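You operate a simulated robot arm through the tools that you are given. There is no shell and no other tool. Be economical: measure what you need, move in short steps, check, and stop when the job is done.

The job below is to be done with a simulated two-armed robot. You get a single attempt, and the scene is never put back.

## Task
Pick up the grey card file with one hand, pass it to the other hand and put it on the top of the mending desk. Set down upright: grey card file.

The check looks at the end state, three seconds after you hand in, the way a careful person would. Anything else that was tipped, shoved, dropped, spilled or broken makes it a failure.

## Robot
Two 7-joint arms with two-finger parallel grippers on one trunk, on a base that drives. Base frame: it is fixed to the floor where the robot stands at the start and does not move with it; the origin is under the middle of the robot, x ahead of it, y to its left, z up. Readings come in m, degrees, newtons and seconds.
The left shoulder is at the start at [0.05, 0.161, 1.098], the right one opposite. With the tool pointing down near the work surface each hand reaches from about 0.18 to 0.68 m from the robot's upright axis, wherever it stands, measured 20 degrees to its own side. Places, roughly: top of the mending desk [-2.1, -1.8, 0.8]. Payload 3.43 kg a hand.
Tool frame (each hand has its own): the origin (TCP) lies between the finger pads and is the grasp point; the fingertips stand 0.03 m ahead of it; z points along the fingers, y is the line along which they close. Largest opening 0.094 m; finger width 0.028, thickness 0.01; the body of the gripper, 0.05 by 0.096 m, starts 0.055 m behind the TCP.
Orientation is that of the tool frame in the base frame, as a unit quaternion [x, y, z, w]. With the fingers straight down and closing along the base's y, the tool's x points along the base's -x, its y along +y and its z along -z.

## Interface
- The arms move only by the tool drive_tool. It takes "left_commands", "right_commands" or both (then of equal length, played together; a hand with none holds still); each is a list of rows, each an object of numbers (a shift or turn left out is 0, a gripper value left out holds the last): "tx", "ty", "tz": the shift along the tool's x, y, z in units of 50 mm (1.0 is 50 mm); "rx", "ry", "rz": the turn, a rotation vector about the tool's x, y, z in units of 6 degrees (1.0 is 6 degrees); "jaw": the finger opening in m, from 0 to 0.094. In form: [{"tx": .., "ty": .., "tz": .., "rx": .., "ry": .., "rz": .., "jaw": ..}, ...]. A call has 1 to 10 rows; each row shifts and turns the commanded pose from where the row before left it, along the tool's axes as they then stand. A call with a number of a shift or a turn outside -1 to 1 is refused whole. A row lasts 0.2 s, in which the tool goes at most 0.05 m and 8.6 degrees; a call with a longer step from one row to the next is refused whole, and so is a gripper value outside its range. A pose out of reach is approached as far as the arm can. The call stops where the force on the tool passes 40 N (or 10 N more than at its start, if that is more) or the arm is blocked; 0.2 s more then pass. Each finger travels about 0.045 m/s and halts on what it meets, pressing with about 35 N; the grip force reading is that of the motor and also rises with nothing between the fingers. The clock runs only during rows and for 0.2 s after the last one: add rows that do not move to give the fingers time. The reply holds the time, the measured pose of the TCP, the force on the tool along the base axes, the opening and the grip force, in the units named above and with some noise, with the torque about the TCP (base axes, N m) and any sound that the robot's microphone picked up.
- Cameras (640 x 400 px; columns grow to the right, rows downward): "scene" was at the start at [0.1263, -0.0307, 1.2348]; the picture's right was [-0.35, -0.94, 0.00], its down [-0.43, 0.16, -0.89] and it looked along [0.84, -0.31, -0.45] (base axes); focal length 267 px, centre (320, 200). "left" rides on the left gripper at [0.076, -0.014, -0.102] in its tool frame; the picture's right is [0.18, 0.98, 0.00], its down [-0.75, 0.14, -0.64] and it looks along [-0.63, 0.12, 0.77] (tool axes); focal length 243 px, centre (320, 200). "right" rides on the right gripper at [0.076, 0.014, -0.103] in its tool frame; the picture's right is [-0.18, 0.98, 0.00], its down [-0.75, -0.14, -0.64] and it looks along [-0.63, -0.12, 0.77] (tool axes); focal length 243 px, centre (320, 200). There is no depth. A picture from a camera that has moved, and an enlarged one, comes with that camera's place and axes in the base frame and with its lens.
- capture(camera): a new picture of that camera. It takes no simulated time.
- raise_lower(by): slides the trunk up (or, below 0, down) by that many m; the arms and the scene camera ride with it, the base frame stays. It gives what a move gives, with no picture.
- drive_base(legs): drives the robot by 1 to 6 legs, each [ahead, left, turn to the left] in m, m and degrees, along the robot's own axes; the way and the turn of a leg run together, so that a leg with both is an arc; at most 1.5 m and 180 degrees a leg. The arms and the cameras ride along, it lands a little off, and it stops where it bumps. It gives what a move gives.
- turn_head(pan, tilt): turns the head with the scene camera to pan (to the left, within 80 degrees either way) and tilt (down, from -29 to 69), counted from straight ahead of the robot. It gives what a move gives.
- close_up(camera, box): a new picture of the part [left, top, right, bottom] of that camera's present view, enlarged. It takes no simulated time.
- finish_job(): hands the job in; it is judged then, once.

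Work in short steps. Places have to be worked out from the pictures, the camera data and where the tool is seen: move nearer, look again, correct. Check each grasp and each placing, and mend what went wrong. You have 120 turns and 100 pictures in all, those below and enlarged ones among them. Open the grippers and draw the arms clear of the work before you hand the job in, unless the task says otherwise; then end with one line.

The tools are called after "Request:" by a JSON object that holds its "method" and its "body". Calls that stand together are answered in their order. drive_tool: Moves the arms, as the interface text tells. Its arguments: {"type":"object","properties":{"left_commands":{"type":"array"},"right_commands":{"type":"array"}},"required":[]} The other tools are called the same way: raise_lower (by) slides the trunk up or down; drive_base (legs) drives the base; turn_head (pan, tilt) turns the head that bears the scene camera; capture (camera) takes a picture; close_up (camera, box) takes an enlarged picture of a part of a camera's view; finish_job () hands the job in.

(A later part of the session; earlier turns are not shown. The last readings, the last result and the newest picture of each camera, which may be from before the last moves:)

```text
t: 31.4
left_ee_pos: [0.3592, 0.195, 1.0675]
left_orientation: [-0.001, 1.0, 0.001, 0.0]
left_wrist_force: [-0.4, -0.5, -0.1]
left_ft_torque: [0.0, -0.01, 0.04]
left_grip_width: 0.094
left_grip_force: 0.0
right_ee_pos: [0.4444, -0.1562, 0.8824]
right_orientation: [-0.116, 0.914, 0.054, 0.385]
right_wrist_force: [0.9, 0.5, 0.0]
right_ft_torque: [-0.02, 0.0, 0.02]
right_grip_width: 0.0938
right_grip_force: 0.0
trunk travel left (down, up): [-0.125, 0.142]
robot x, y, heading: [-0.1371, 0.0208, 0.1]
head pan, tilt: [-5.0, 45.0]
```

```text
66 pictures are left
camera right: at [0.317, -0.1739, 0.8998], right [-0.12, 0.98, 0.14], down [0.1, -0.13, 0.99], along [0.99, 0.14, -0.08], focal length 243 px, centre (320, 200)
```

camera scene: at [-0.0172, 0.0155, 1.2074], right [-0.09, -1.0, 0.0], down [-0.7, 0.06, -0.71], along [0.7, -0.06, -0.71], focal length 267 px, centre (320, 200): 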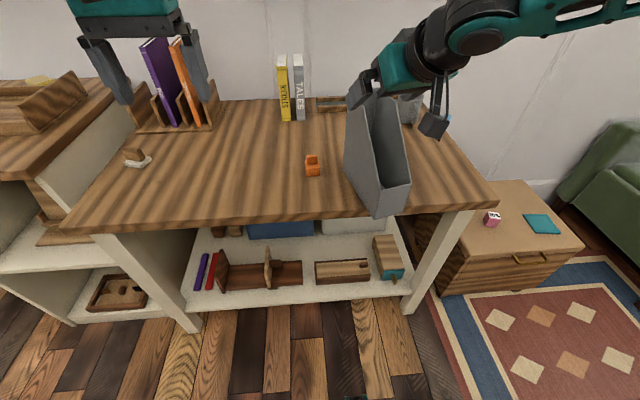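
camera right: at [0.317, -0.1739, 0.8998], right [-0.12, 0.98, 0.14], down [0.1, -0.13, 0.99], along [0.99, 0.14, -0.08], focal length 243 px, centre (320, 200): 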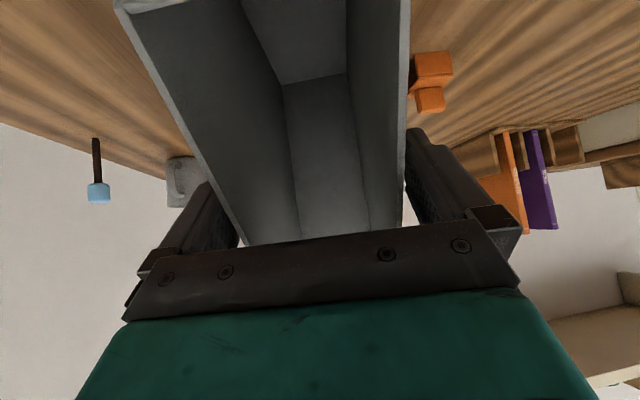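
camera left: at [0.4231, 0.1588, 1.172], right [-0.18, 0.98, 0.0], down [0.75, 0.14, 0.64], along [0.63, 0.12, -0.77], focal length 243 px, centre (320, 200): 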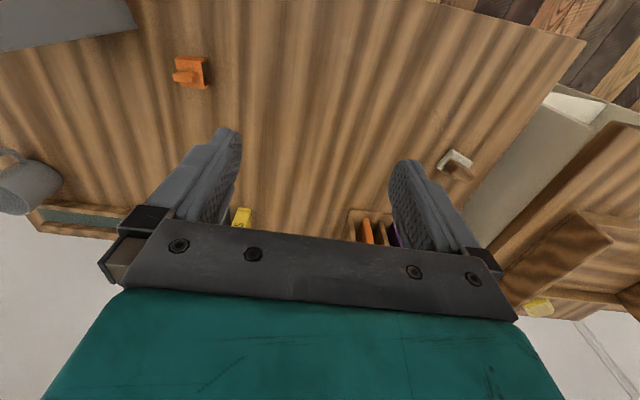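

Reached without contact, deeper than before. Close firmly.

Request:
{"method": "drive_tool", "body": {"right_commands": [{"jaw": 0.03}, {}, {}, {}, {}, {}, {}]}}

Request:
{"method": "capture", "body": {"camera": "right"}}

```text
t: 33.0
left_ee_pos: [0.3601, 0.1946, 1.0683]
left_orientation: [-0.001, 1.0, 0.0, 0.001]
left_wrist_force: [-0.6, -1.5, -0.5]
left_ft_torque: [-0.01, 0.0, 0.02]
left_grip_width: 0.0939
left_grip_force: 0.0
right_ee_pos: [0.4446, -0.1556, 0.8822]
right_orientation: [-0.115, 0.914, 0.052, 0.384]
right_wrist_force: [0.2, -0.3, 0.1]
right_ft_torque: [-0.04, -0.05, -0.03]
right_grip_width: 0.0781
right_grip_force: 34.8
trunk travel left (down, up): [-0.125, 0.142]
robot x, y, heading: [-0.1342, 0.0174, -0.2]
head pan, tilt: [-5.0, 45.0]
```

```text
65 pictures are left
camera right: at [0.3168, -0.1741, 0.8998], right [-0.12, 0.98, 0.14], down [0.1, -0.13, 0.99], along [0.99, 0.14, -0.08], focal length 243 px, centre (320, 200)
```

right: 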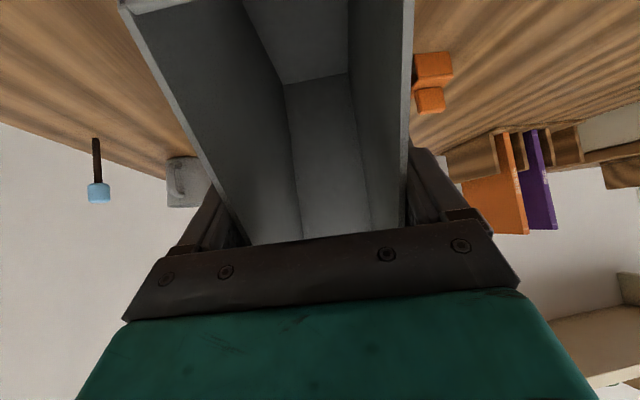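

Firm grip again (78 mm, 35 N). Lift 6 cm slowly.

Request:
{"method": "drive_tool", "body": {"right_commands": [{"tx": -0.18, "tz": -0.18}, {"tx": -0.18, "tz": -0.18}, {"tx": -0.18, "tz": -0.18}, {"tx": -0.18, "tz": -0.18}, {"tx": -0.18, "tz": -0.18}, {}]}}

Request:
{"method": "drive_base", "body": {"legs": [[0.1, 0.0, 0]]}}

Request:
{"method": "capture", "body": {"camera": "scene"}}

```text
t: 34.4
left_ee_pos: [0.3599, 0.1944, 1.0684]
left_orientation: [-0.001, 1.0, 0.0, -0.001]
left_wrist_force: [0.0, -0.3, -0.8]
left_ft_torque: [0.03, 0.02, -0.01]
left_grip_width: 0.0939
left_grip_force: 0.0
right_ee_pos: [0.4449, -0.1576, 0.9457]
right_orientation: [-0.116, 0.914, 0.053, 0.385]
right_wrist_force: [0.6, 0.1, -0.4]
right_ft_torque: [-0.01, 0.04, 0.0]
right_grip_width: 0.078
right_grip_force: 35.4
trunk travel left (down, up): [-0.125, 0.142]
robot x, y, heading: [-0.1407, 0.0246, -0.2]
head pan, tilt: [-5.0, 45.0]
```

```text
t: 35.5
left_ee_pos: [0.461, 0.1964, 1.0684]
left_orientation: [0.0, 1.0, -0.001, -0.001]
left_wrist_force: [0.1, 0.5, 0.7]
left_ft_torque: [0.01, 0.0, 0.03]
left_grip_width: 0.0939
left_grip_force: 0.0
right_ee_pos: [0.5432, -0.1573, 0.9446]
right_orientation: [-0.116, 0.914, 0.053, 0.385]
right_wrist_force: [0.2, 0.1, -0.8]
right_ft_torque: [-0.01, 0.01, 0.03]
right_grip_width: 0.0778
right_grip_force: 35.0
trunk travel left (down, up): [-0.125, 0.142]
robot x, y, heading: [-0.035, 0.0214, 0.4]
head pan, tilt: [-5.0, 45.0]
```

```text
64 pictures are left
camera scene: at [0.0834, 0.015, 1.2073], right [-0.09, -1.0, 0.0], down [-0.71, 0.06, -0.71], along [0.7, -0.06, -0.71], focal length 267 px, centre (320, 200)
```

scene: 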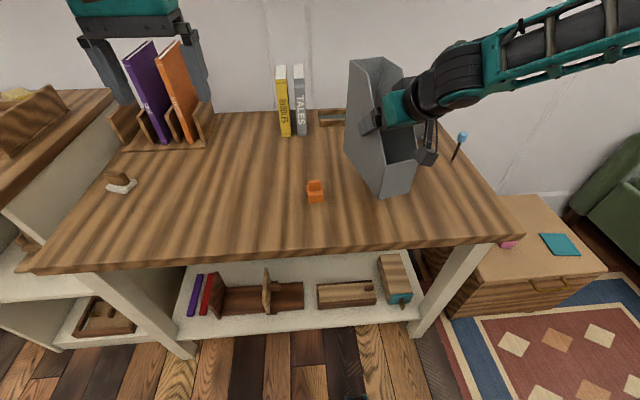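

The grip is holding. I pull the file back toward the body slowly so the left hand can reach its back.

Request:
{"method": "drive_tool", "body": {"right_commands": [{"tx": 0.296, "ty": 0.246, "tz": -0.296}, {"tx": 0.296, "ty": 0.246, "tz": -0.296}, {"tx": 0.296, "ty": 0.246, "tz": -0.296}, {"tx": 0.296, "ty": 0.246, "tz": -0.296}, {"tx": 0.296, "ty": 0.246, "tz": -0.296}, {"tx": 0.296, "ty": 0.246, "tz": -0.296}, {}]}}

Request:
{"method": "capture", "body": {"camera": "scene"}}

Request:
{"method": "capture", "body": {"camera": "left"}}

```text
t: 37.1
left_ee_pos: [0.4597, 0.195, 1.0685]
left_orientation: [-0.001, 1.0, 0.0, 0.0]
left_wrist_force: [-0.3, 0.6, 0.9]
left_ft_torque: [-0.01, 0.03, 0.02]
left_grip_width: 0.094
left_grip_force: 0.1
right_ee_pos: [0.4042, -0.118, 0.945]
right_orientation: [-0.115, 0.914, 0.052, 0.386]
right_wrist_force: [-0.2, -1.3, -0.1]
right_ft_torque: [-0.01, 0.06, 0.0]
right_grip_width: 0.0777
right_grip_force: 35.0
trunk travel left (down, up): [-0.125, 0.142]
robot x, y, heading: [-0.0393, 0.0205, 0.2]
head pan, tilt: [-5.0, 45.0]
```

```text
63 pictures are left
camera scene: at [0.0827, 0.015, 1.2074], right [-0.09, -1.0, 0.0], down [-0.7, 0.06, -0.71], along [0.7, -0.06, -0.71], focal length 267 px, centre (320, 200)
```

scene: 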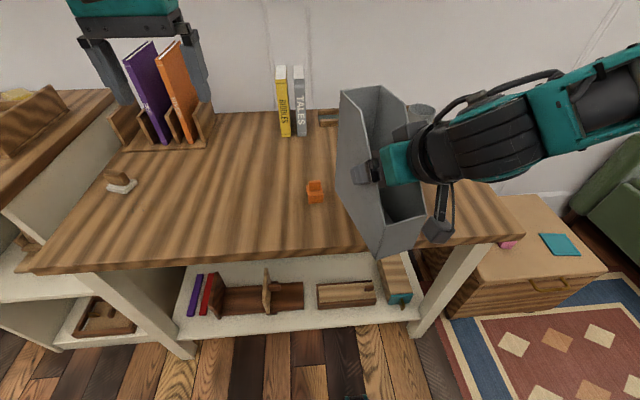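

```text
62 pictures are left
camera left: at [0.3839, 0.1805, 1.172], right [-0.19, 0.98, 0.0], down [0.75, 0.14, 0.64], along [0.63, 0.12, -0.77], focal length 243 px, centre (320, 200)
```

left: 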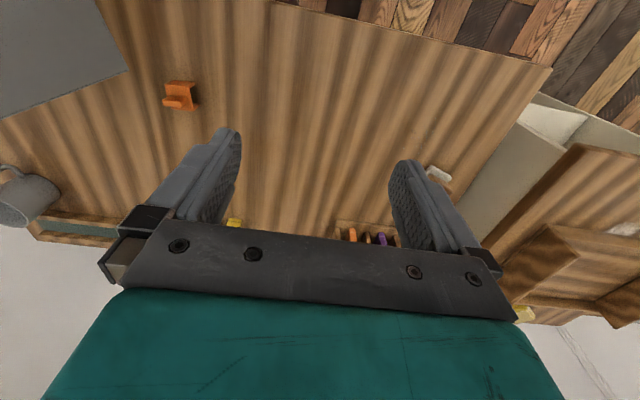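

Back top edge centre is at ≈(0.507,-0.086,1.03). For the left hand coming from above this is too high for its reach, so I raise the trunk and afterward lower the right hand by the same amount.

Request:
{"method": "raise_lower", "body": {"by": 0.13}}

Request:
{"method": "drive_tool", "body": {"right_commands": [{"tx": 0.3, "tz": 0.3}, {"tx": 0.3, "tz": 0.3}, {"tx": 0.3, "tz": 0.3}, {"tx": 0.3, "tz": 0.3}, {"tx": 0.3, "tz": 0.3}, {"tx": 0.3, "tz": 0.3}, {}]}}

Request:
{"method": "capture", "body": {"camera": "scene"}}

```text
t: 38.7
left_ee_pos: [0.461, 0.1945, 1.1999]
left_orientation: [-0.001, 1.0, -0.001, 0.0]
left_wrist_force: [-0.1, -0.2, 0.9]
left_ft_torque: [-0.03, -0.01, -0.03]
left_grip_width: 0.0943
left_grip_force: 0.1
right_ee_pos: [0.404, -0.1183, 1.0759]
right_orientation: [-0.115, 0.914, 0.052, 0.385]
right_wrist_force: [0.1, 0.0, -1.1]
right_ft_torque: [-0.01, 0.0, -0.01]
right_grip_width: 0.0777
right_grip_force: 34.9
trunk travel left (down, up): [-0.255, 0.012]
robot x, y, heading: [-0.0343, 0.0215, 0.2]
head pan, tilt: [-5.0, 45.0]
```

```text
t: 40.3
left_ee_pos: [0.4603, 0.1949, 1.1987]
left_orientation: [-0.001, 1.0, 0.0, 0.0]
left_wrist_force: [-0.6, 0.0, 0.1]
left_ft_torque: [-0.05, 0.01, 0.02]
left_grip_width: 0.0942
left_grip_force: 0.1
right_ee_pos: [0.4033, -0.1307, 0.9625]
right_orientation: [-0.116, 0.914, 0.053, 0.385]
right_wrist_force: [0.2, 0.1, -1.7]
right_ft_torque: [-0.03, 0.04, -0.02]
right_grip_width: 0.0776
right_grip_force: 34.8
right hand out of reach, approached as far as the arm can: row 5, 6
trunk travel left (down, up): [-0.255, 0.012]
robot x, y, heading: [-0.0387, 0.0209, -0.0]
head pan, tilt: [-5.0, 45.0]
```

```text
61 pictures are left
camera scene: at [0.0827, 0.015, 1.3374], right [-0.09, -1.0, 0.0], down [-0.7, 0.06, -0.71], along [0.7, -0.06, -0.71], focal length 267 px, centre (320, 200)
```

scene: 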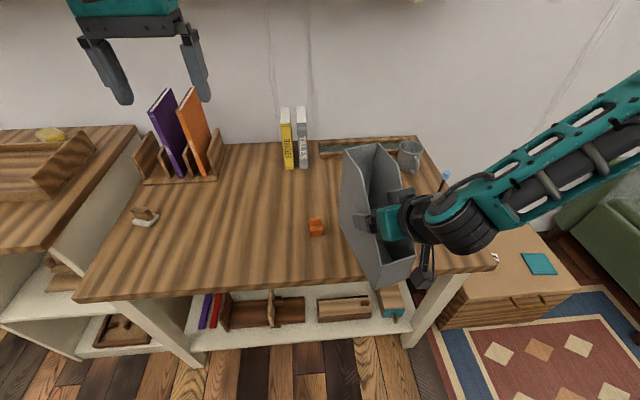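

Grip still holds; file top ≈1.048, its back centre ≈(0.506,-0.10). I bring the left hand over the back part, tips ~2 cm above the rim, and yaw it to the file.

Request:
{"method": "drive_tool", "body": {"left_commands": [{"tz": 0.5, "ty": -0.6}, {"tz": 0.5, "ty": -0.6}, {"tz": 0.5, "ty": -0.6}, {"tz": 0.45, "ty": -0.6}, {"ty": -0.7, "rz": -0.4}, {"ty": -0.6, "rz": -0.5}, {"ty": -0.6, "rz": -0.5}, {"ty": -0.6, "rz": -0.5}, {"ty": -0.6, "rz": -0.5}]}}

Request:
{"method": "capture", "body": {"camera": "left"}}

Request:
{"method": "capture", "body": {"camera": "scene"}}

```text
t: 42.3
left_ee_pos: [0.4767, -0.0806, 1.101]
left_orientation: [-0.127, 0.992, 0.0, 0.0]
left_wrist_force: [-0.6, 0.1, -0.1]
left_ft_torque: [0.02, 0.03, 0.03]
left_grip_width: 0.0938
left_grip_force: 0.1
right_ee_pos: [0.4036, -0.1318, 0.9635]
right_orientation: [-0.116, 0.915, 0.054, 0.384]
right_wrist_force: [0.2, -0.2, -0.6]
right_ft_torque: [0.0, 0.03, 0.03]
right_grip_width: 0.0776
right_grip_force: 34.7
trunk travel left (down, up): [-0.255, 0.012]
robot x, y, heading: [-0.0353, 0.0206, 0.3]
head pan, tilt: [-5.0, 45.0]
```

```text
60 pictures are left
camera left: at [0.4064, -0.1138, 1.2042], right [-0.43, 0.9, 0.0], down [0.69, 0.33, 0.64], along [0.58, 0.27, -0.77], focal length 243 px, centre (320, 200)
```

left: 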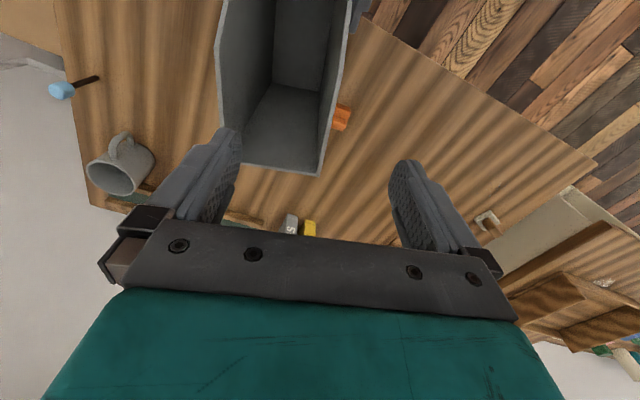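

```text
59 pictures are left
camera scene: at [0.0825, 0.0141, 1.3374], right [-0.09, -1.0, 0.0], down [-0.7, 0.06, -0.71], along [0.7, -0.06, -0.71], focal length 267 px, centre (320, 200)
```

scene: 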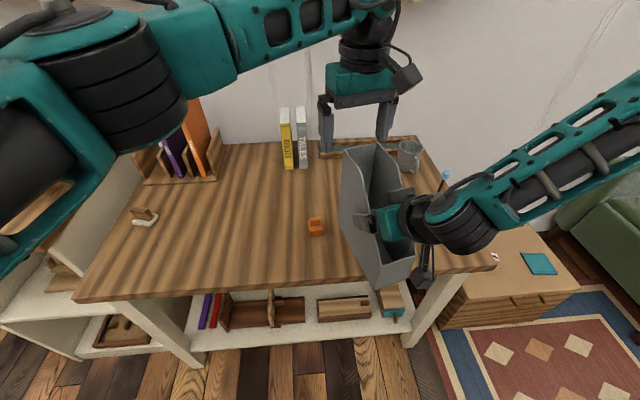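

Left hand reaches comfortably. It needs ~29 mm shift along its -y to centre on the file; I do that and check.

Request:
{"method": "drive_tool", "body": {"left_commands": [{"ty": -0.3}, {"ty": -0.29, "tx": -0.03}, {}]}}

Request:
{"method": "capture", "body": {"camera": "left"}}

```text
t: 43.1
left_ee_pos: [0.4841, -0.1018, 1.1011]
left_orientation: [-0.126, 0.992, -0.001, 0.001]
left_wrist_force: [-0.4, -0.5, 0.2]
left_ft_torque: [-0.01, 0.0, -0.01]
left_grip_width: 0.094
left_grip_force: 0.1
left hand out of reach, approached as far as the arm can: row 2
right_ee_pos: [0.4022, -0.1322, 0.9629]
right_orientation: [-0.116, 0.914, 0.054, 0.385]
right_wrist_force: [-0.2, 0.5, -1.8]
right_ft_torque: [-0.03, 0.0, 0.01]
right_grip_width: 0.0776
right_grip_force: 35.5
trunk travel left (down, up): [-0.255, 0.012]
robot x, y, heading: [-0.0393, 0.0192, 0.2]
head pan, tilt: [-5.0, 45.0]
```

```text
58 pictures are left
camera left: at [0.4139, -0.1358, 1.2046], right [-0.42, 0.91, 0.0], down [0.69, 0.33, 0.64], along [0.58, 0.27, -0.77], focal length 243 px, centre (320, 200)
```

left: 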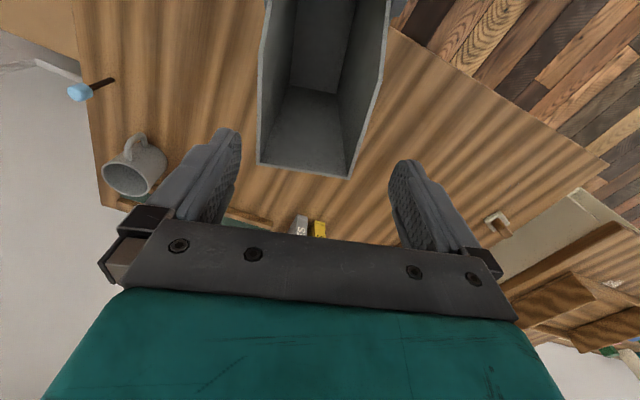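

Just short of reach by ~8 mm laterally at this height. I edge slightly lower and nearer while completing the lateral shift.

Request:
{"method": "drive_tool", "body": {"left_commands": [{"tx": 0.15, "tz": 0.1}, {"ty": -0.1, "tz": 0.1}, {"ty": -0.07}, {}]}}

Request:
{"method": "capture", "body": {"camera": "left"}}

```text
t: 44.1
left_ee_pos: [0.4773, -0.1105, 1.0901]
left_orientation: [-0.127, 0.992, 0.0, 0.0]
left_wrist_force: [0.1, -0.3, -0.6]
left_ft_torque: [0.01, 0.01, 0.02]
left_grip_width: 0.0942
left_grip_force: 0.0
left hand out of reach, approached as far as the arm can: row 3
right_ee_pos: [0.4032, -0.1313, 0.9643]
right_orientation: [-0.116, 0.914, 0.053, 0.385]
right_wrist_force: [0.1, -0.5, -0.8]
right_ft_torque: [0.0, 0.02, 0.0]
right_grip_width: 0.0779
right_grip_force: 35.0
trunk travel left (down, up): [-0.255, 0.012]
robot x, y, heading: [-0.0348, 0.0218, 0.2]
head pan, tilt: [-5.0, 45.0]
```

```text
57 pictures are left
camera left: at [0.407, -0.1421, 1.1944], right [-0.42, 0.91, 0.0], down [0.69, 0.33, 0.64], along [0.58, 0.27, -0.77], focal length 243 px, centre (320, 200)
```

left: 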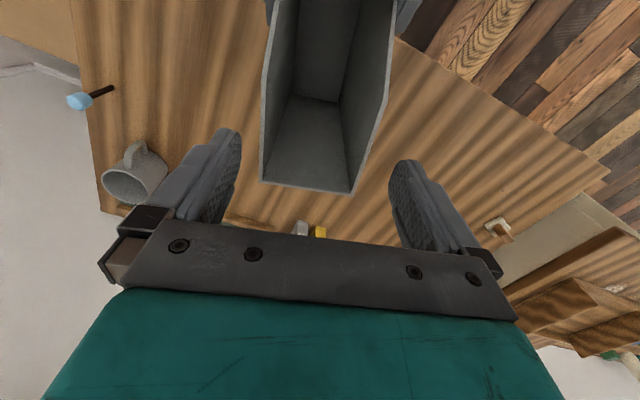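

Remaining offset ≈4 mm; I fold that into the start of the descent and lower the left fingers along the walls.

Request:
{"method": "drive_tool", "body": {"left_commands": [{"ty": -0.08, "tz": 0.15}, {"tz": 0.1}, {"tz": 0.3}, {"tz": 0.3}, {"tz": 0.3}, {"tz": 0.3}, {}]}}

Request:
{"method": "capture", "body": {"camera": "left"}}

Request:
{"method": "capture", "body": {"camera": "scene"}}

```text
t: 45.7
left_ee_pos: [0.4784, -0.1121, 1.0186]
left_orientation: [-0.126, 0.992, -0.001, 0.001]
left_wrist_force: [-0.4, 0.3, -0.7]
left_ft_torque: [-0.01, 0.02, -0.01]
left_grip_width: 0.0939
left_grip_force: 0.1
right_ee_pos: [0.4041, -0.1319, 0.9633]
right_orientation: [-0.116, 0.914, 0.054, 0.384]
right_wrist_force: [0.8, -0.7, -1.2]
right_ft_torque: [-0.01, 0.07, 0.01]
right_grip_width: 0.0778
right_grip_force: 35.1
trunk travel left (down, up): [-0.255, 0.012]
robot x, y, heading: [-0.0418, 0.0208, -0.2]
head pan, tilt: [-5.0, 45.0]
```

```text
56 pictures are left
camera left: at [0.4085, -0.1443, 1.122], right [-0.42, 0.91, 0.0], down [0.69, 0.33, 0.64], along [0.58, 0.27, -0.77], focal length 243 px, centre (320, 200)
```

left: 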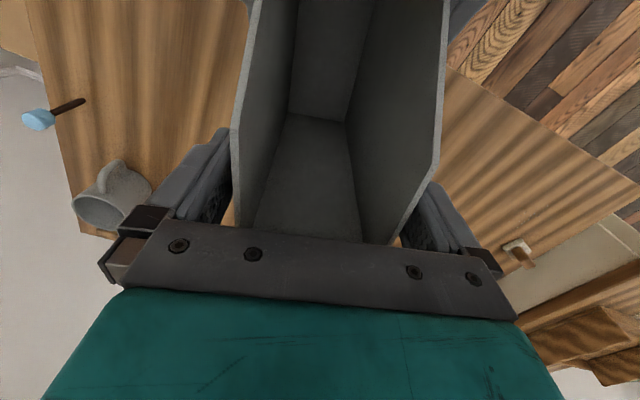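

```text
55 pictures are left
camera scene: at [0.0827, 0.015, 1.3375], right [-0.09, -1.0, 0.0], down [-0.7, 0.06, -0.71], along [0.7, -0.06, -0.71], focal length 267 px, centre (320, 200)
```

scene: 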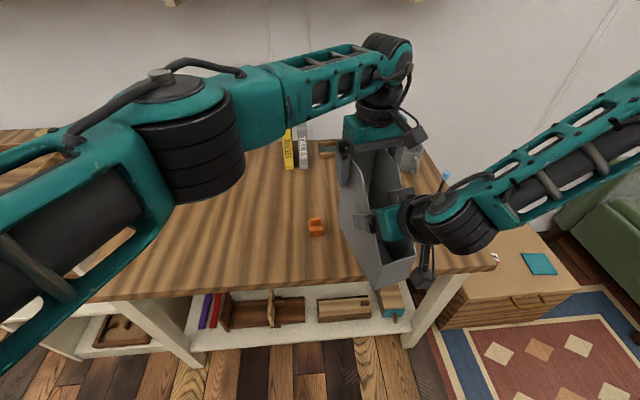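

Left fingers straddle both walls centrally. I close the left gripper while the right keeps holding.

Request:
{"method": "drive_tool", "body": {"left_commands": [{"jaw": 0.03}, {}, {}, {}, {}, {}, {}, {}]}}

Request:
{"method": "capture", "body": {"camera": "left"}}

```text
t: 47.5
left_ee_pos: [0.4795, -0.111, 1.0191]
left_orientation: [-0.126, 0.992, 0.0, 0.001]
left_wrist_force: [1.4, -1.6, -1.5]
left_ft_torque: [0.3, -0.03, 0.1]
left_grip_width: 0.0778
left_grip_force: 35.0
right_ee_pos: [0.4021, -0.131, 0.9622]
right_orientation: [-0.116, 0.915, 0.052, 0.384]
right_wrist_force: [-0.8, 1.8, 1.8]
right_ft_torque: [-0.38, -0.2, 0.04]
right_grip_width: 0.0779
right_grip_force: 35.6
trunk travel left (down, up): [-0.255, 0.012]
robot x, y, heading: [-0.0364, 0.0216, 0.2]
head pan, tilt: [-5.0, 45.0]
```

```text
54 pictures are left
camera left: at [0.4086, -0.1443, 1.1222], right [-0.42, 0.91, 0.0], down [0.69, 0.33, 0.64], along [0.58, 0.27, -0.77], focal length 243 px, centre (320, 200)
```

left: 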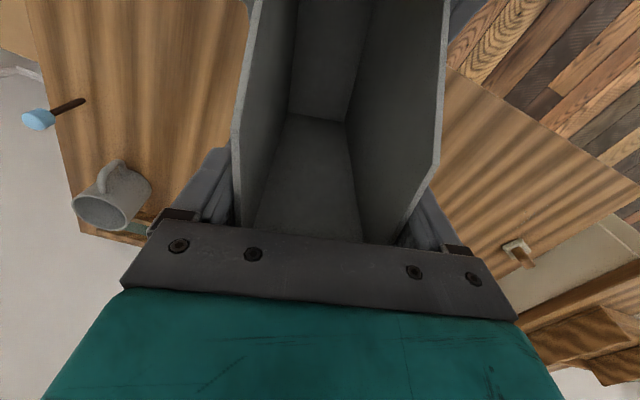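

Both hands hold it at 78 mm / 35 N. Now open the right hand fully and let it settle before withdrawing.

Request:
{"method": "drive_tool", "body": {"right_commands": [{"jaw": 0.094}, {}, {}, {}]}}

Request:
{"method": "drive_tool", "body": {"right_commands": [{"tz": -0.2}, {"tz": -0.4}, {"tz": -0.4}, {"tz": -0.4}, {"tz": -0.4}, {"tz": -0.4}]}}

Request:
{"method": "capture", "body": {"camera": "scene"}}

```text
t: 48.5
left_ee_pos: [0.4783, -0.1115, 1.0187]
left_orientation: [-0.126, 0.992, -0.001, 0.0]
left_wrist_force: [-1.2, -1.5, 0.2]
left_ft_torque: [0.01, -0.03, -0.03]
left_grip_width: 0.0776
left_grip_force: 34.9
right_ee_pos: [0.4032, -0.1308, 0.9644]
right_orientation: [-0.117, 0.914, 0.054, 0.385]
right_wrist_force: [0.6, -0.2, -0.3]
right_ft_torque: [-0.01, -0.03, -0.02]
right_grip_width: 0.094
right_grip_force: 0.1
trunk travel left (down, up): [-0.255, 0.012]
robot x, y, heading: [-0.0402, 0.0218, 0.3]
head pan, tilt: [-5.0, 45.0]
```

```text
t: 49.9
left_ee_pos: [0.4787, -0.1117, 1.018]
left_orientation: [-0.127, 0.992, -0.001, 0.001]
left_wrist_force: [0.5, -0.1, 0.4]
left_ft_torque: [0.03, -0.06, 0.0]
left_grip_width: 0.078
left_grip_force: 35.4
right_ee_pos: [0.3542, -0.146, 1.026]
right_orientation: [-0.115, 0.914, 0.053, 0.385]
right_wrist_force: [0.0, 1.0, -0.7]
right_ft_torque: [0.03, 0.03, -0.02]
right_grip_width: 0.0938
right_grip_force: 0.1
right hand out of reach, approached as far as the arm can: row 5, 6
trunk travel left (down, up): [-0.255, 0.012]
robot x, y, heading: [-0.0393, 0.0219, 0.3]
head pan, tilt: [-5.0, 45.0]
```

```text
53 pictures are left
camera scene: at [0.0827, 0.015, 1.3374], right [-0.09, -1.0, 0.0], down [-0.7, 0.06, -0.71], along [0.7, -0.06, -0.71], focal length 267 px, centre (320, 200)
```

scene: 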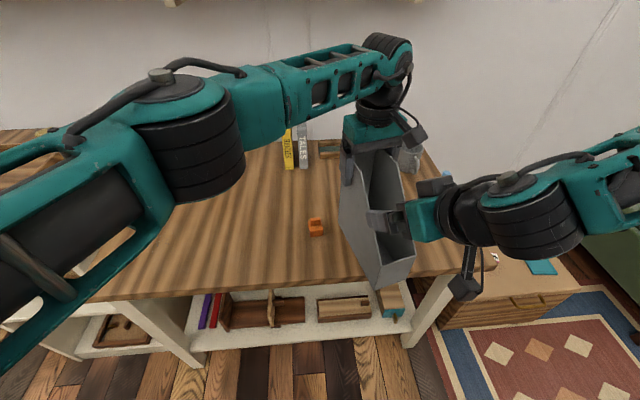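

The left hand holds the file alone. I take the right hand up and out to the right, clear of it.

Request:
{"method": "drive_tool", "body": {"right_commands": [{"tx": -0.4, "tz": -0.4}, {"tx": -0.4, "tz": -0.4}, {"ty": -0.6}, {"ty": -0.8}, {"ty": -0.8}, {"ty": -0.8}, {"tx": 0.3, "tz": 0.3, "jaw": 0.02}]}}

Request:
{"method": "capture", "body": {"camera": "scene"}}

```text
t: 51.5
left_ee_pos: [0.4785, -0.1112, 1.0192]
left_orientation: [-0.126, 0.992, -0.001, 0.0]
left_wrist_force: [-0.2, 1.2, -0.4]
left_ft_torque: [0.0, -0.01, -0.01]
left_grip_width: 0.0776
left_grip_force: 35.3
right_ee_pos: [0.4023, -0.2924, 1.0593]
right_orientation: [-0.115, 0.915, 0.052, 0.384]
right_wrist_force: [0.1, 0.0, 0.3]
right_ft_torque: [0.01, 0.0, -0.04]
right_grip_width: 0.0594
right_grip_force: 0.1
right hand out of reach, approached as far as the arm can: row 1, 2
trunk travel left (down, up): [-0.255, 0.012]
robot x, y, heading: [-0.0388, 0.0228, 0.2]
head pan, tilt: [-5.0, 45.0]
```

```text
52 pictures are left
camera scene: at [0.0829, 0.0149, 1.3374], right [-0.09, -1.0, 0.0], down [-0.7, 0.06, -0.71], along [0.7, -0.06, -0.71], focal length 267 px, centre (320, 200)
```

scene: 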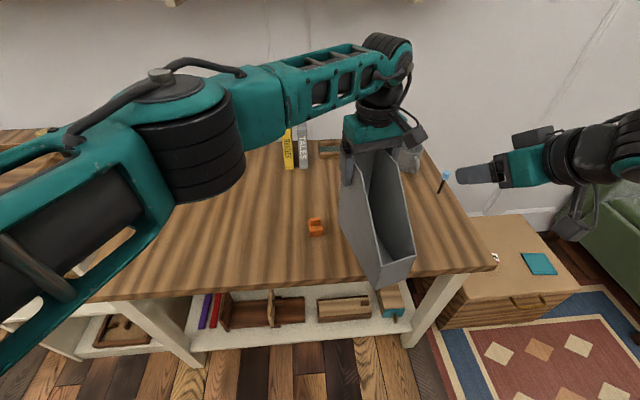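

Handover done; the right hand is clear. Before driving I look to the right/back toward the mending desk for obstacles.

Request:
{"method": "turn_head", "body": {"pan": -80, "tilt": 30}}

Request:
{"method": "capture", "body": {"camera": "scene"}}

Request:
{"method": "turn_head", "body": {"pan": 80, "tilt": 30}}

Request:
{"method": "capture", "body": {"camera": "scene"}}

```text
t: 53.0
left_ee_pos: [0.4792, -0.1124, 1.0189]
left_orientation: [-0.126, 0.992, 0.0, 0.0]
left_wrist_force: [0.1, 0.7, 0.2]
left_ft_torque: [0.06, -0.07, 0.03]
left_grip_width: 0.078
left_grip_force: 34.8
right_ee_pos: [0.4022, -0.292, 1.0599]
right_orientation: [-0.117, 0.914, 0.053, 0.385]
right_wrist_force: [0.9, 0.0, -0.9]
right_ft_torque: [-0.01, 0.0, 0.03]
right_grip_width: 0.0199
right_grip_force: 0.1
trunk travel left (down, up): [-0.255, 0.012]
robot x, y, heading: [-0.0399, 0.019, -0.0]
head pan, tilt: [-80.0, 30.0]
```

```text
51 pictures are left
camera scene: at [0.0176, -0.0671, 1.36], right [-0.98, -0.18, 0.0], down [-0.09, 0.49, -0.87], along [0.15, -0.85, -0.5], focal length 267 px, centre (320, 200)
```

scene: 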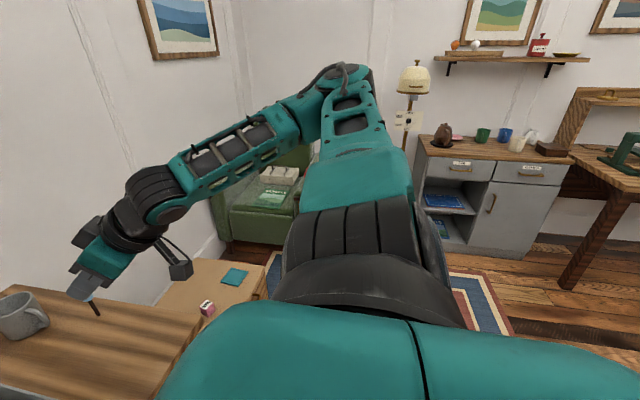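

```text
t: 55.4
left_ee_pos: [0.4786, -0.1114, 1.017]
left_orientation: [-0.126, 0.992, -0.001, 0.0]
left_wrist_force: [0.0, 0.4, -0.4]
left_ft_torque: [0.02, -0.04, 0.03]
left_grip_width: 0.0779
left_grip_force: 35.5
right_ee_pos: [0.4031, -0.2918, 1.0602]
right_orientation: [-0.116, 0.914, 0.053, 0.384]
right_wrist_force: [-0.6, 0.6, 0.1]
right_ft_torque: [0.03, 0.01, 0.0]
right_grip_width: 0.02
right_grip_force: 0.0
trunk travel left (down, up): [-0.255, 0.012]
robot x, y, heading: [-0.0364, 0.0244, 0.1]
head pan, tilt: [80.0, 30.0]
```

```text
50 pictures are left
camera scene: at [0.0173, 0.111, 1.3601], right [0.98, -0.17, 0.0], down [-0.09, -0.49, -0.87], along [0.15, 0.85, -0.5], focal length 267 px, centre (320, 200)
```

scene: 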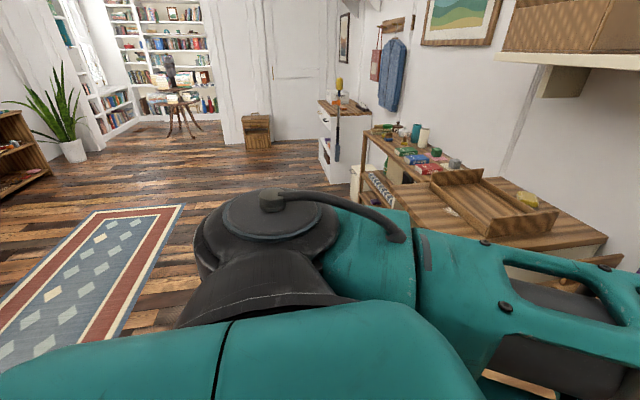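

Wide free floor. With the head centred, I back away from the table 0.45 m with the file held clear.

Request:
{"method": "drive_base", "body": {"legs": [[-0.45, 0, 0]]}}

Request:
{"method": "turn_head", "body": {"pan": -80, "tilt": 20}}

Request:
{"method": "capture", "body": {"camera": "scene"}}

```text
t: 58.1
left_ee_pos: [0.0359, -0.1136, 1.0195]
left_orientation: [-0.124, 0.992, -0.001, 0.001]
left_wrist_force: [-0.5, -0.9, -0.1]
left_ft_torque: [0.01, -0.06, 0.02]
left_grip_width: 0.0777
left_grip_force: 34.4
right_ee_pos: [-0.0421, -0.2945, 1.06]
right_orientation: [-0.113, 0.914, 0.052, 0.385]
right_wrist_force: [0.3, 1.0, -0.6]
right_ft_torque: [-0.01, -0.01, 0.0]
right_grip_width: 0.0199
right_grip_force: 0.1
trunk travel left (down, up): [-0.255, 0.012]
robot x, y, heading: [-0.4762, 0.018, 0.0]
head pan, tilt: [80.0, 30.0]
```

```text
t: 60.6
left_ee_pos: [0.0349, -0.1146, 1.0176]
left_orientation: [-0.123, 0.992, -0.001, 0.0]
left_wrist_force: [0.5, -0.6, -0.5]
left_ft_torque: [0.01, -0.04, -0.02]
left_grip_width: 0.0776
left_grip_force: 34.8
right_ee_pos: [-0.0411, -0.2928, 1.0602]
right_orientation: [-0.114, 0.915, 0.052, 0.384]
right_wrist_force: [0.3, -0.2, -0.6]
right_ft_torque: [0.01, 0.03, -0.02]
right_grip_width: 0.02
right_grip_force: 0.0
trunk travel left (down, up): [-0.255, 0.012]
robot x, y, heading: [-0.4814, 0.0187, 0.0]
head pan, tilt: [-80.0, 20.0]
```

```text
49 pictures are left
camera scene: at [-0.4251, -0.0696, 1.3761], right [-0.99, -0.17, 0.0], down [-0.06, 0.34, -0.94], along [0.16, -0.93, -0.34], focal length 267 px, centre (320, 200)
```

scene: 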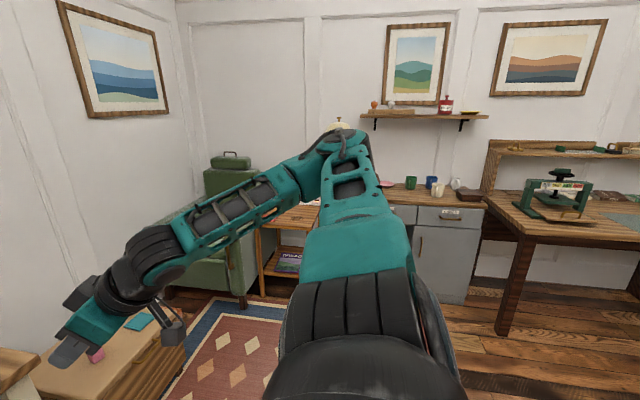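

The mending desk (with a book press) is visible to the right rear. I turn the robot 90° right in place and look at it straight.

Request:
{"method": "drive_base", "body": {"legs": [[0, 0, -45], [0, 0, -45]]}}

Request:
{"method": "turn_head", "body": {"pan": -45, "tilt": 22}}

Request:
{"method": "capture", "body": {"camera": "scene"}}

```text
t: 65.1
left_ee_pos: [-0.6195, -0.4951, 1.0196]
left_orientation: [0.617, 0.787, -0.001, -0.001]
left_wrist_force: [-0.7, -1.2, -0.1]
left_ft_torque: [-0.03, 0.0, -0.01]
left_grip_width: 0.0778
left_grip_force: 34.4
right_ee_pos: [-0.7997, -0.4158, 1.0607]
right_orientation: [0.569, 0.725, -0.237, 0.308]
right_wrist_force: [-0.1, 1.0, 0.7]
right_ft_torque: [0.0, 0.03, -0.02]
right_grip_width: 0.0203
right_grip_force: 0.1
trunk travel left (down, up): [-0.255, 0.012]
robot x, y, heading: [-0.4847, 0.0217, -90.6]
head pan, tilt: [-80.0, 20.0]
```

```text
t: 66.1
left_ee_pos: [-0.6197, -0.4946, 1.018]
left_orientation: [0.616, 0.788, -0.001, -0.001]
left_wrist_force: [0.6, -0.7, -0.6]
left_ft_torque: [-0.05, -0.04, -0.01]
left_grip_width: 0.0777
left_grip_force: 35.8
right_ee_pos: [-0.7997, -0.4163, 1.0599]
right_orientation: [0.569, 0.725, -0.237, 0.308]
right_wrist_force: [-0.6, 0.0, -0.1]
right_ft_torque: [-0.03, -0.02, 0.02]
right_grip_width: 0.0202
right_grip_force: 0.1
trunk travel left (down, up): [-0.255, 0.012]
robot x, y, heading: [-0.4856, 0.0227, -90.7]
head pan, tilt: [-45.0, 22.0]
```

```text
48 pictures are left
camera scene: at [-0.5478, -0.0826, 1.3729], right [-0.7, 0.71, 0.0], down [0.27, 0.26, -0.93], along [-0.66, -0.65, -0.37], focal length 267 px, centre (320, 200)
```

scene: 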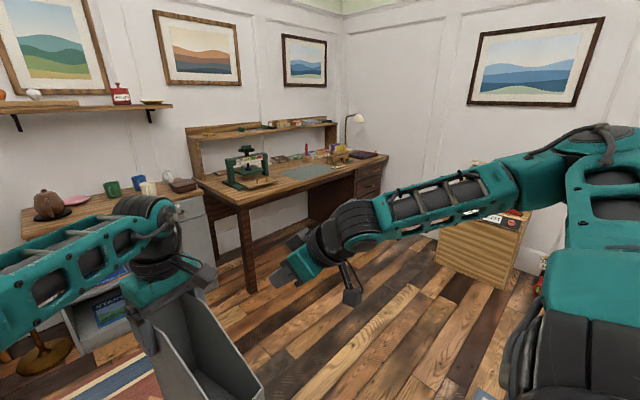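

I enlarge the desk to find a clear spot on its top.

Request:
{"method": "close_up", "body": {"camera": "scene", "box": [180, 100, 400, 240]}}

```text
2.86 times, centred on (290, 170) of scene
camera zoom: at [-0.5478, -0.0826, 1.3729], right [-0.7, 0.71, 0.0], down [0.27, 0.26, -0.93], along [-0.66, -0.65, -0.37], focal length 764 px, centre (406, 286)
```

zoom: 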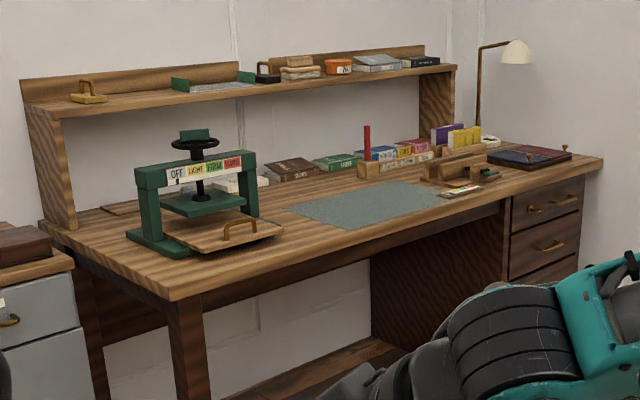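

Desk front edge is at y≈-1.37, spanning x≈-1.2 to -2.9; the press sits at x -1.3…-1.62, a mat at x -1.74…-2.13, and bare wood lies at the right front (x≈-2.2…-2.5). I drive nearer, staying well off the desk, for a better look.

Request:
{"method": "drive_base", "body": {"legs": [[0, -0.75, 0], [0, -0.75, 0], [0.4, 0, 0]]}}

Request:
{"method": "turn_head", "body": {"pan": -10, "tilt": 30}}

Request:
{"method": "capture", "body": {"camera": "scene"}}

```text
t: 75.9
left_ee_pos: [-2.1237, -0.8779, 1.0178]
left_orientation: [0.62, 0.785, 0.0, 0.0]
left_wrist_force: [0.0, 0.8, -0.4]
left_ft_torque: [-0.04, -0.05, -0.01]
left_grip_width: 0.0777
left_grip_force: 35.2
right_ee_pos: [-2.3013, -0.7967, 1.059]
right_orientation: [0.572, 0.723, -0.238, 0.307]
right_wrist_force: [0.4, -0.7, -0.4]
right_ft_torque: [0.01, 0.0, 0.01]
right_grip_width: 0.0202
right_grip_force: 0.0
trunk travel left (down, up): [-0.255, 0.012]
robot x, y, heading: [-1.977, -0.3628, -91.0]
head pan, tilt: [-45.0, 22.0]
```

```text
t: 76.9
left_ee_pos: [-2.1239, -0.878, 1.0186]
left_orientation: [0.62, 0.785, 0.0, -0.001]
left_wrist_force: [0.4, 1.0, 0.1]
left_ft_torque: [-0.05, -0.03, 0.0]
left_grip_width: 0.0777
left_grip_force: 35.2
right_ee_pos: [-2.3009, -0.7985, 1.0601]
right_orientation: [0.572, 0.723, -0.237, 0.307]
right_wrist_force: [0.0, 0.5, -0.6]
right_ft_torque: [-0.02, -0.01, 0.03]
right_grip_width: 0.0201
right_grip_force: 0.1
trunk travel left (down, up): [-0.255, 0.012]
robot x, y, heading: [-1.9812, -0.3622, -91.4]
head pan, tilt: [-10.0, 30.0]
```

```text
46 pictures are left
camera scene: at [-1.9977, -0.4903, 1.3601], right [-0.98, 0.19, 0.0], down [0.1, 0.49, -0.87], along [-0.17, -0.85, -0.5], focal length 267 px, centre (320, 200)
```

scene: 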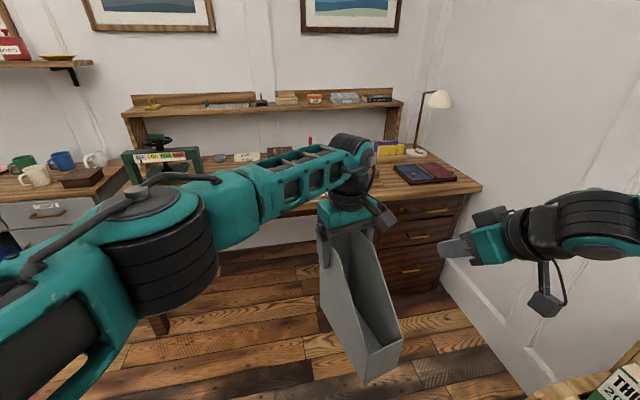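

The left arm hides the desk from the head camera; I try the right wrist camera.

Request:
{"method": "drive_tool", "body": {"right_commands": [{"ry": 1}, {"ry": 1}, {"ry": 1}, {"ry": 1}]}}

Request:
{"method": "capture", "body": {"camera": "right"}}

```text
t: 77.9
left_ee_pos: [-2.1228, -0.8781, 1.0173]
left_orientation: [0.62, 0.785, 0.0, 0.0]
left_wrist_force: [-0.8, -0.2, 0.3]
left_ft_torque: [-0.03, -0.02, 0.01]
left_grip_width: 0.078
left_grip_force: 34.5
right_ee_pos: [-2.3005, -0.7978, 1.0598]
right_orientation: [0.609, 0.771, -0.113, 0.15]
right_wrist_force: [0.2, -0.5, -0.2]
right_ft_torque: [0.0, -0.02, -0.01]
right_grip_width: 0.0199
right_grip_force: 0.1
trunk travel left (down, up): [-0.255, 0.012]
robot x, y, heading: [-1.9762, -0.3601, -91.2]
head pan, tilt: [-10.0, 30.0]
```

```text
45 pictures are left
camera right: at [-2.3141, -0.6875, 1.1275], right [1.0, 0.06, 0.08], down [-0.04, -0.49, 0.87], along [0.09, -0.87, -0.48], focal length 243 px, centre (320, 200)
```

right: 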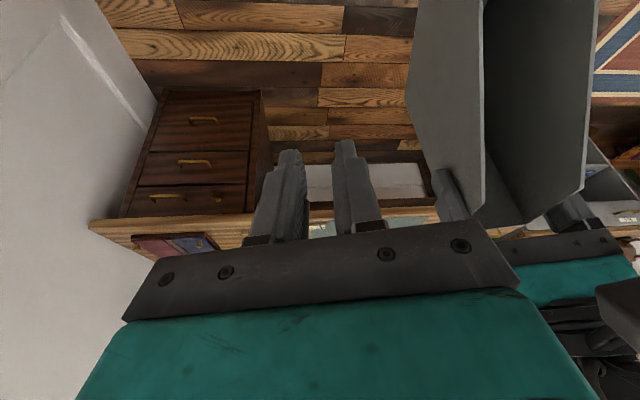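

I swing the left hand with the file ~25 cm to the robot's left, slowly, which is also its natural working zone, and look again.

Request:
{"method": "drive_tool", "body": {"left_commands": [{"ty": 0.3}, {"ty": 0.5}, {"ty": 0.5}, {"ty": 0.6}, {"ty": 0.6}, {"ty": 0.6}, {"ty": 0.6}, {"ty": 0.6}, {"ty": 0.5}, {"ty": 0.3}]}}

Request:
{"method": "capture", "body": {"camera": "scene"}}

```text
t: 80.1
left_ee_pos: [-1.874, -0.8184, 1.0182]
left_orientation: [0.62, 0.785, -0.002, 0.0]
left_wrist_force: [-0.3, 0.2, -0.3]
left_ft_torque: [-0.04, 0.0, 0.0]
left_grip_width: 0.0777
left_grip_force: 34.8
right_ee_pos: [-2.3004, -0.7958, 1.0605]
right_orientation: [0.609, 0.77, -0.115, 0.15]
right_wrist_force: [-0.4, -1.1, 0.5]
right_ft_torque: [0.02, 0.03, 0.02]
right_grip_width: 0.02
right_grip_force: 0.0
trunk travel left (down, up): [-0.255, 0.012]
robot x, y, heading: [-1.9807, -0.3637, -91.1]
head pan, tilt: [-10.0, 30.0]
```

```text
44 pictures are left
camera scene: at [-1.9974, -0.4902, 1.3601], right [-0.98, 0.19, 0.0], down [0.1, 0.49, -0.87], along [-0.17, -0.85, -0.5], focal length 267 px, centre (320, 200)
```

scene: 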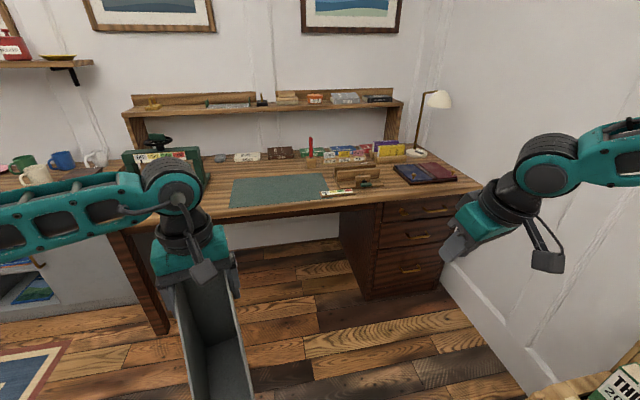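

Good view now. I enlarge the desk top.

Request:
{"method": "close_up", "body": {"camera": "scene", "box": [200, 120, 500, 230]}}

```text
2.13 times, centred on (350, 175) of scene
camera zoom: at [-1.9974, -0.4902, 1.3601], right [-0.98, 0.19, 0.0], down [0.1, 0.49, -0.87], along [-0.17, -0.85, -0.5], focal length 570 px, centre (256, 253)
```

zoom: 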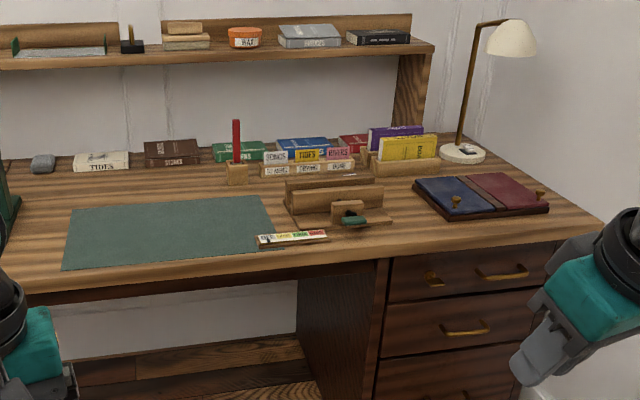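

There's a bare-wood gap between the press and the mat, x≈-1.67…-1.82, wide enough for the file standing with its long side front-to-back at x≈-1.745. I first turn the file slowly by -14.5° so it squares with the robot, and raise it 3 cm.

Request:
{"method": "drive_tool", "body": {"left_commands": [{"rz": 0.3}, {"rz": 0.35}, {"rz": 0.35}, {"rz": 0.35}, {"rz": 0.35}, {"rz": 0.3}, {"rz": 0.3}, {"tz": -0.3}, {"tz": -0.3}, {}]}}

Request:
{"method": "capture", "body": {"camera": "scene"}}

```text
t: 82.3
left_ee_pos: [-1.8755, -0.8187, 1.0484]
left_orientation: [0.71, 0.705, -0.001, 0.0]
left_wrist_force: [-0.4, -0.3, -0.5]
left_ft_torque: [-0.05, 0.01, 0.05]
left_grip_width: 0.0777
left_grip_force: 34.8
right_ee_pos: [-2.3017, -0.797, 1.0598]
right_orientation: [0.609, 0.771, -0.113, 0.149]
right_wrist_force: [-0.6, -0.6, 0.3]
right_ft_torque: [0.0, -0.01, 0.01]
right_grip_width: 0.02
right_grip_force: 0.0
trunk travel left (down, up): [-0.255, 0.012]
robot x, y, heading: [-1.9806, -0.3669, -90.9]
head pan, tilt: [-10.0, 30.0]
```

```text
42 pictures are left
camera scene: at [-1.9976, -0.4903, 1.3601], right [-0.98, 0.19, 0.0], down [0.1, 0.49, -0.87], along [-0.17, -0.85, -0.5], focal length 267 px, centre (320, 200)
```

scene: 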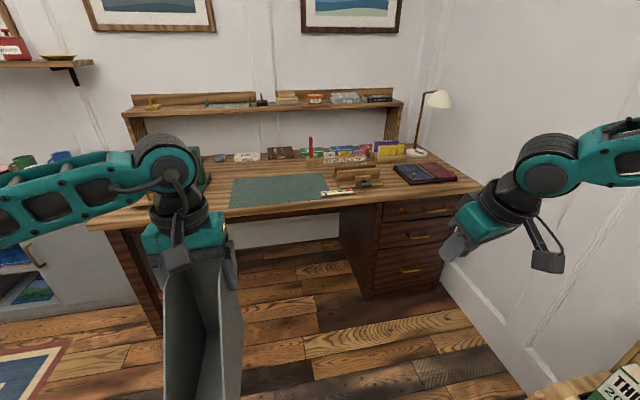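

The file hangs straight and square. I drive to line up with the gap: 0.13 m left and 0.38 m ahead, stopping short of the desk, and look.

Request:
{"method": "drive_base", "body": {"legs": [[0, 0.13, 0], [0.38, 0, 0]]}}

Request:
{"method": "turn_head", "body": {"pan": 15, "tilt": 38}}

Request:
{"method": "capture", "body": {"camera": "scene"}}

Request:
{"method": "capture", "body": {"camera": "left"}}

```text
t: 85.6
left_ee_pos: [-1.7558, -1.2051, 1.0475]
left_orientation: [0.71, 0.704, 0.0, 0.0]
left_wrist_force: [0.9, -0.3, -0.8]
left_ft_torque: [0.01, -0.03, 0.02]
left_grip_width: 0.0777
left_grip_force: 35.3
right_ee_pos: [-2.1822, -1.1819, 1.0599]
right_orientation: [0.611, 0.769, -0.113, 0.15]
right_wrist_force: [-0.5, 0.6, -0.5]
right_ft_torque: [0.02, -0.06, -0.02]
right_grip_width: 0.0202
right_grip_force: 0.0
trunk travel left (down, up): [-0.255, 0.012]
robot x, y, heading: [-1.86, -0.7469, -91.1]
head pan, tilt: [-10.0, 30.0]
```

```text
t: 86.5
left_ee_pos: [-1.7561, -1.2021, 1.0472]
left_orientation: [0.711, 0.703, -0.001, 0.0]
left_wrist_force: [0.8, 0.0, -0.8]
left_ft_torque: [-0.08, 0.02, -0.01]
left_grip_width: 0.0777
left_grip_force: 34.5
right_ee_pos: [-2.1827, -1.1804, 1.0603]
right_orientation: [0.61, 0.77, -0.113, 0.15]
right_wrist_force: [0.8, 0.7, -0.2]
right_ft_torque: [0.06, -0.02, 0.02]
right_grip_width: 0.0199
right_grip_force: 0.1
trunk travel left (down, up): [-0.255, 0.012]
robot x, y, heading: [-1.8591, -0.7403, -91.2]
head pan, tilt: [15.0, 38.0]
```

```text
41 pictures are left
camera scene: at [-1.8396, -0.8696, 1.3477], right [-0.97, -0.24, 0.0], down [-0.15, 0.6, -0.79], along [0.19, -0.77, -0.62], focal length 267 px, centre (320, 200)
```

scene: 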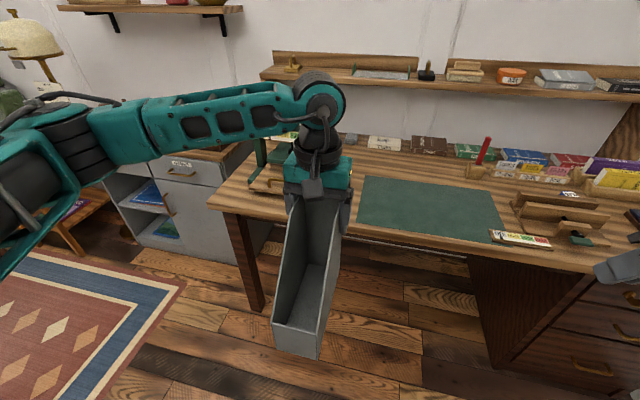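

```text
40 pictures are left
camera left: at [-1.7694, -1.127, 1.1511], right [0.98, 0.17, 0.0], down [0.13, -0.75, 0.64], along [0.11, -0.63, -0.77], focal length 243 px, centre (320, 200)
```

left: 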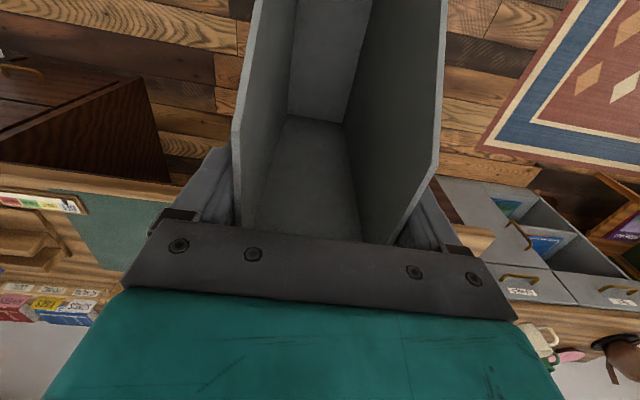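

The gap's press side is hidden by the hand. I shift the left hand 18 cm further left to view it.

Request:
{"method": "drive_tool", "body": {"left_commands": [{"ty": 0.4}, {"ty": 0.5}, {"ty": 0.6}, {"ty": 0.6}, {"ty": 0.6}, {"ty": 0.5}, {"ty": 0.4}]}}

Request:
{"method": "close_up", "body": {"camera": "scene", "box": [210, 110, 430, 260]}}

```text
t: 88.1
left_ee_pos: [-1.5747, -1.2057, 1.048]
left_orientation: [0.711, 0.704, -0.002, 0.001]
left_wrist_force: [0.6, 0.2, -1.9]
left_ft_torque: [-0.03, -0.01, -0.04]
left_grip_width: 0.0778
left_grip_force: 35.7
right_ee_pos: [-2.1815, -1.1808, 1.0593]
right_orientation: [0.611, 0.769, -0.115, 0.149]
right_wrist_force: [-0.1, -0.1, 0.1]
right_ft_torque: [0.0, -0.02, 0.0]
right_grip_width: 0.0201
right_grip_force: 0.0
trunk travel left (down, up): [-0.255, 0.012]
robot x, y, heading: [-1.8606, -0.7465, -91.1]
head pan, tilt: [15.0, 38.0]
```

```text
2.67 times, centred on (320, 185) of scene
camera zoom: at [-1.8392, -0.8694, 1.3477], right [-0.97, -0.24, 0.0], down [-0.15, 0.6, -0.79], along [0.19, -0.77, -0.62], focal length 713 px, centre (320, 240)
```

zoom: 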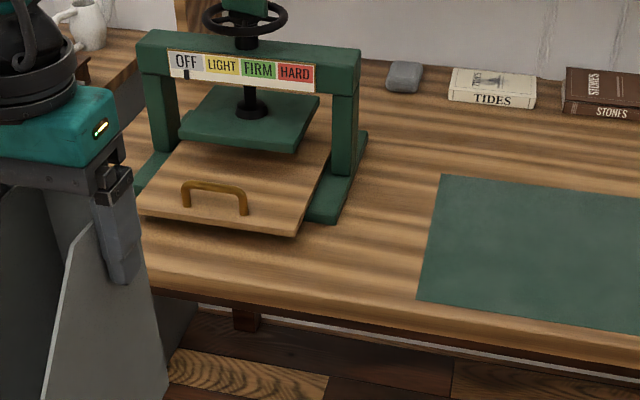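

Now the gap is measured: press foot at x≈-1.684 (y<-1.59), press board at x≈-1.64, mat edge at x≈-1.80, desk edge y≈-1.41. I'll stand the file at x≈-1.74, y≈-1.43…-1.61. First bring the hand back to x≈-1.74.

Request:
{"method": "drive_tool", "body": {"left_commands": [{"ty": -0.4}, {"ty": -0.5}, {"ty": -0.5}, {"ty": -0.5}, {"ty": -0.5}, {"ty": -0.5}, {"ty": -0.4}, {}]}}

Request:
{"method": "drive_base", "body": {"legs": [[0.2, 0, 0.8]]}}

Request:
{"method": "capture", "body": {"camera": "scene"}}

```text
t: 89.9
left_ee_pos: [-1.7402, -1.2034, 1.0474]
left_orientation: [0.711, 0.704, -0.001, 0.0]
left_wrist_force: [0.1, -0.3, -1.6]
left_ft_torque: [-0.05, 0.06, 0.01]
left_grip_width: 0.078
left_grip_force: 34.8
right_ee_pos: [-2.1822, -1.1807, 1.0601]
right_orientation: [0.61, 0.769, -0.114, 0.151]
right_wrist_force: [-0.6, 0.6, 0.1]
right_ft_torque: [0.0, -0.01, 0.02]
right_grip_width: 0.02
right_grip_force: 0.0
trunk travel left (down, up): [-0.255, 0.012]
robot x, y, heading: [-1.8614, -0.747, -91.2]
head pan, tilt: [15.0, 38.0]
```

```text
t: 91.5
left_ee_pos: [-1.7393, -1.4024, 1.0468]
left_orientation: [0.707, 0.707, -0.001, -0.001]
left_wrist_force: [0.5, 0.1, -0.7]
left_ft_torque: [-0.04, -0.02, 0.0]
left_grip_width: 0.0778
left_grip_force: 35.3
right_ee_pos: [-2.1799, -1.3827, 1.0593]
right_orientation: [0.606, 0.773, -0.112, 0.151]
right_wrist_force: [-0.1, -0.7, -0.1]
right_ft_torque: [0.0, -0.02, 0.0]
right_grip_width: 0.0198
right_grip_force: 0.1
trunk travel left (down, up): [-0.255, 0.012]
robot x, y, heading: [-1.8635, -0.9454, -90.9]
head pan, tilt: [15.0, 38.0]
```

```text
38 pictures are left
camera scene: at [-1.8415, -1.0688, 1.3476], right [-0.97, -0.25, 0.0], down [-0.15, 0.6, -0.79], along [0.2, -0.76, -0.62], focal length 267 px, centre (320, 200)
```

scene: 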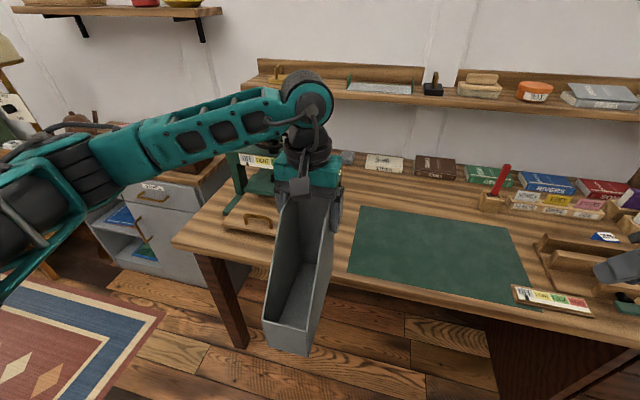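

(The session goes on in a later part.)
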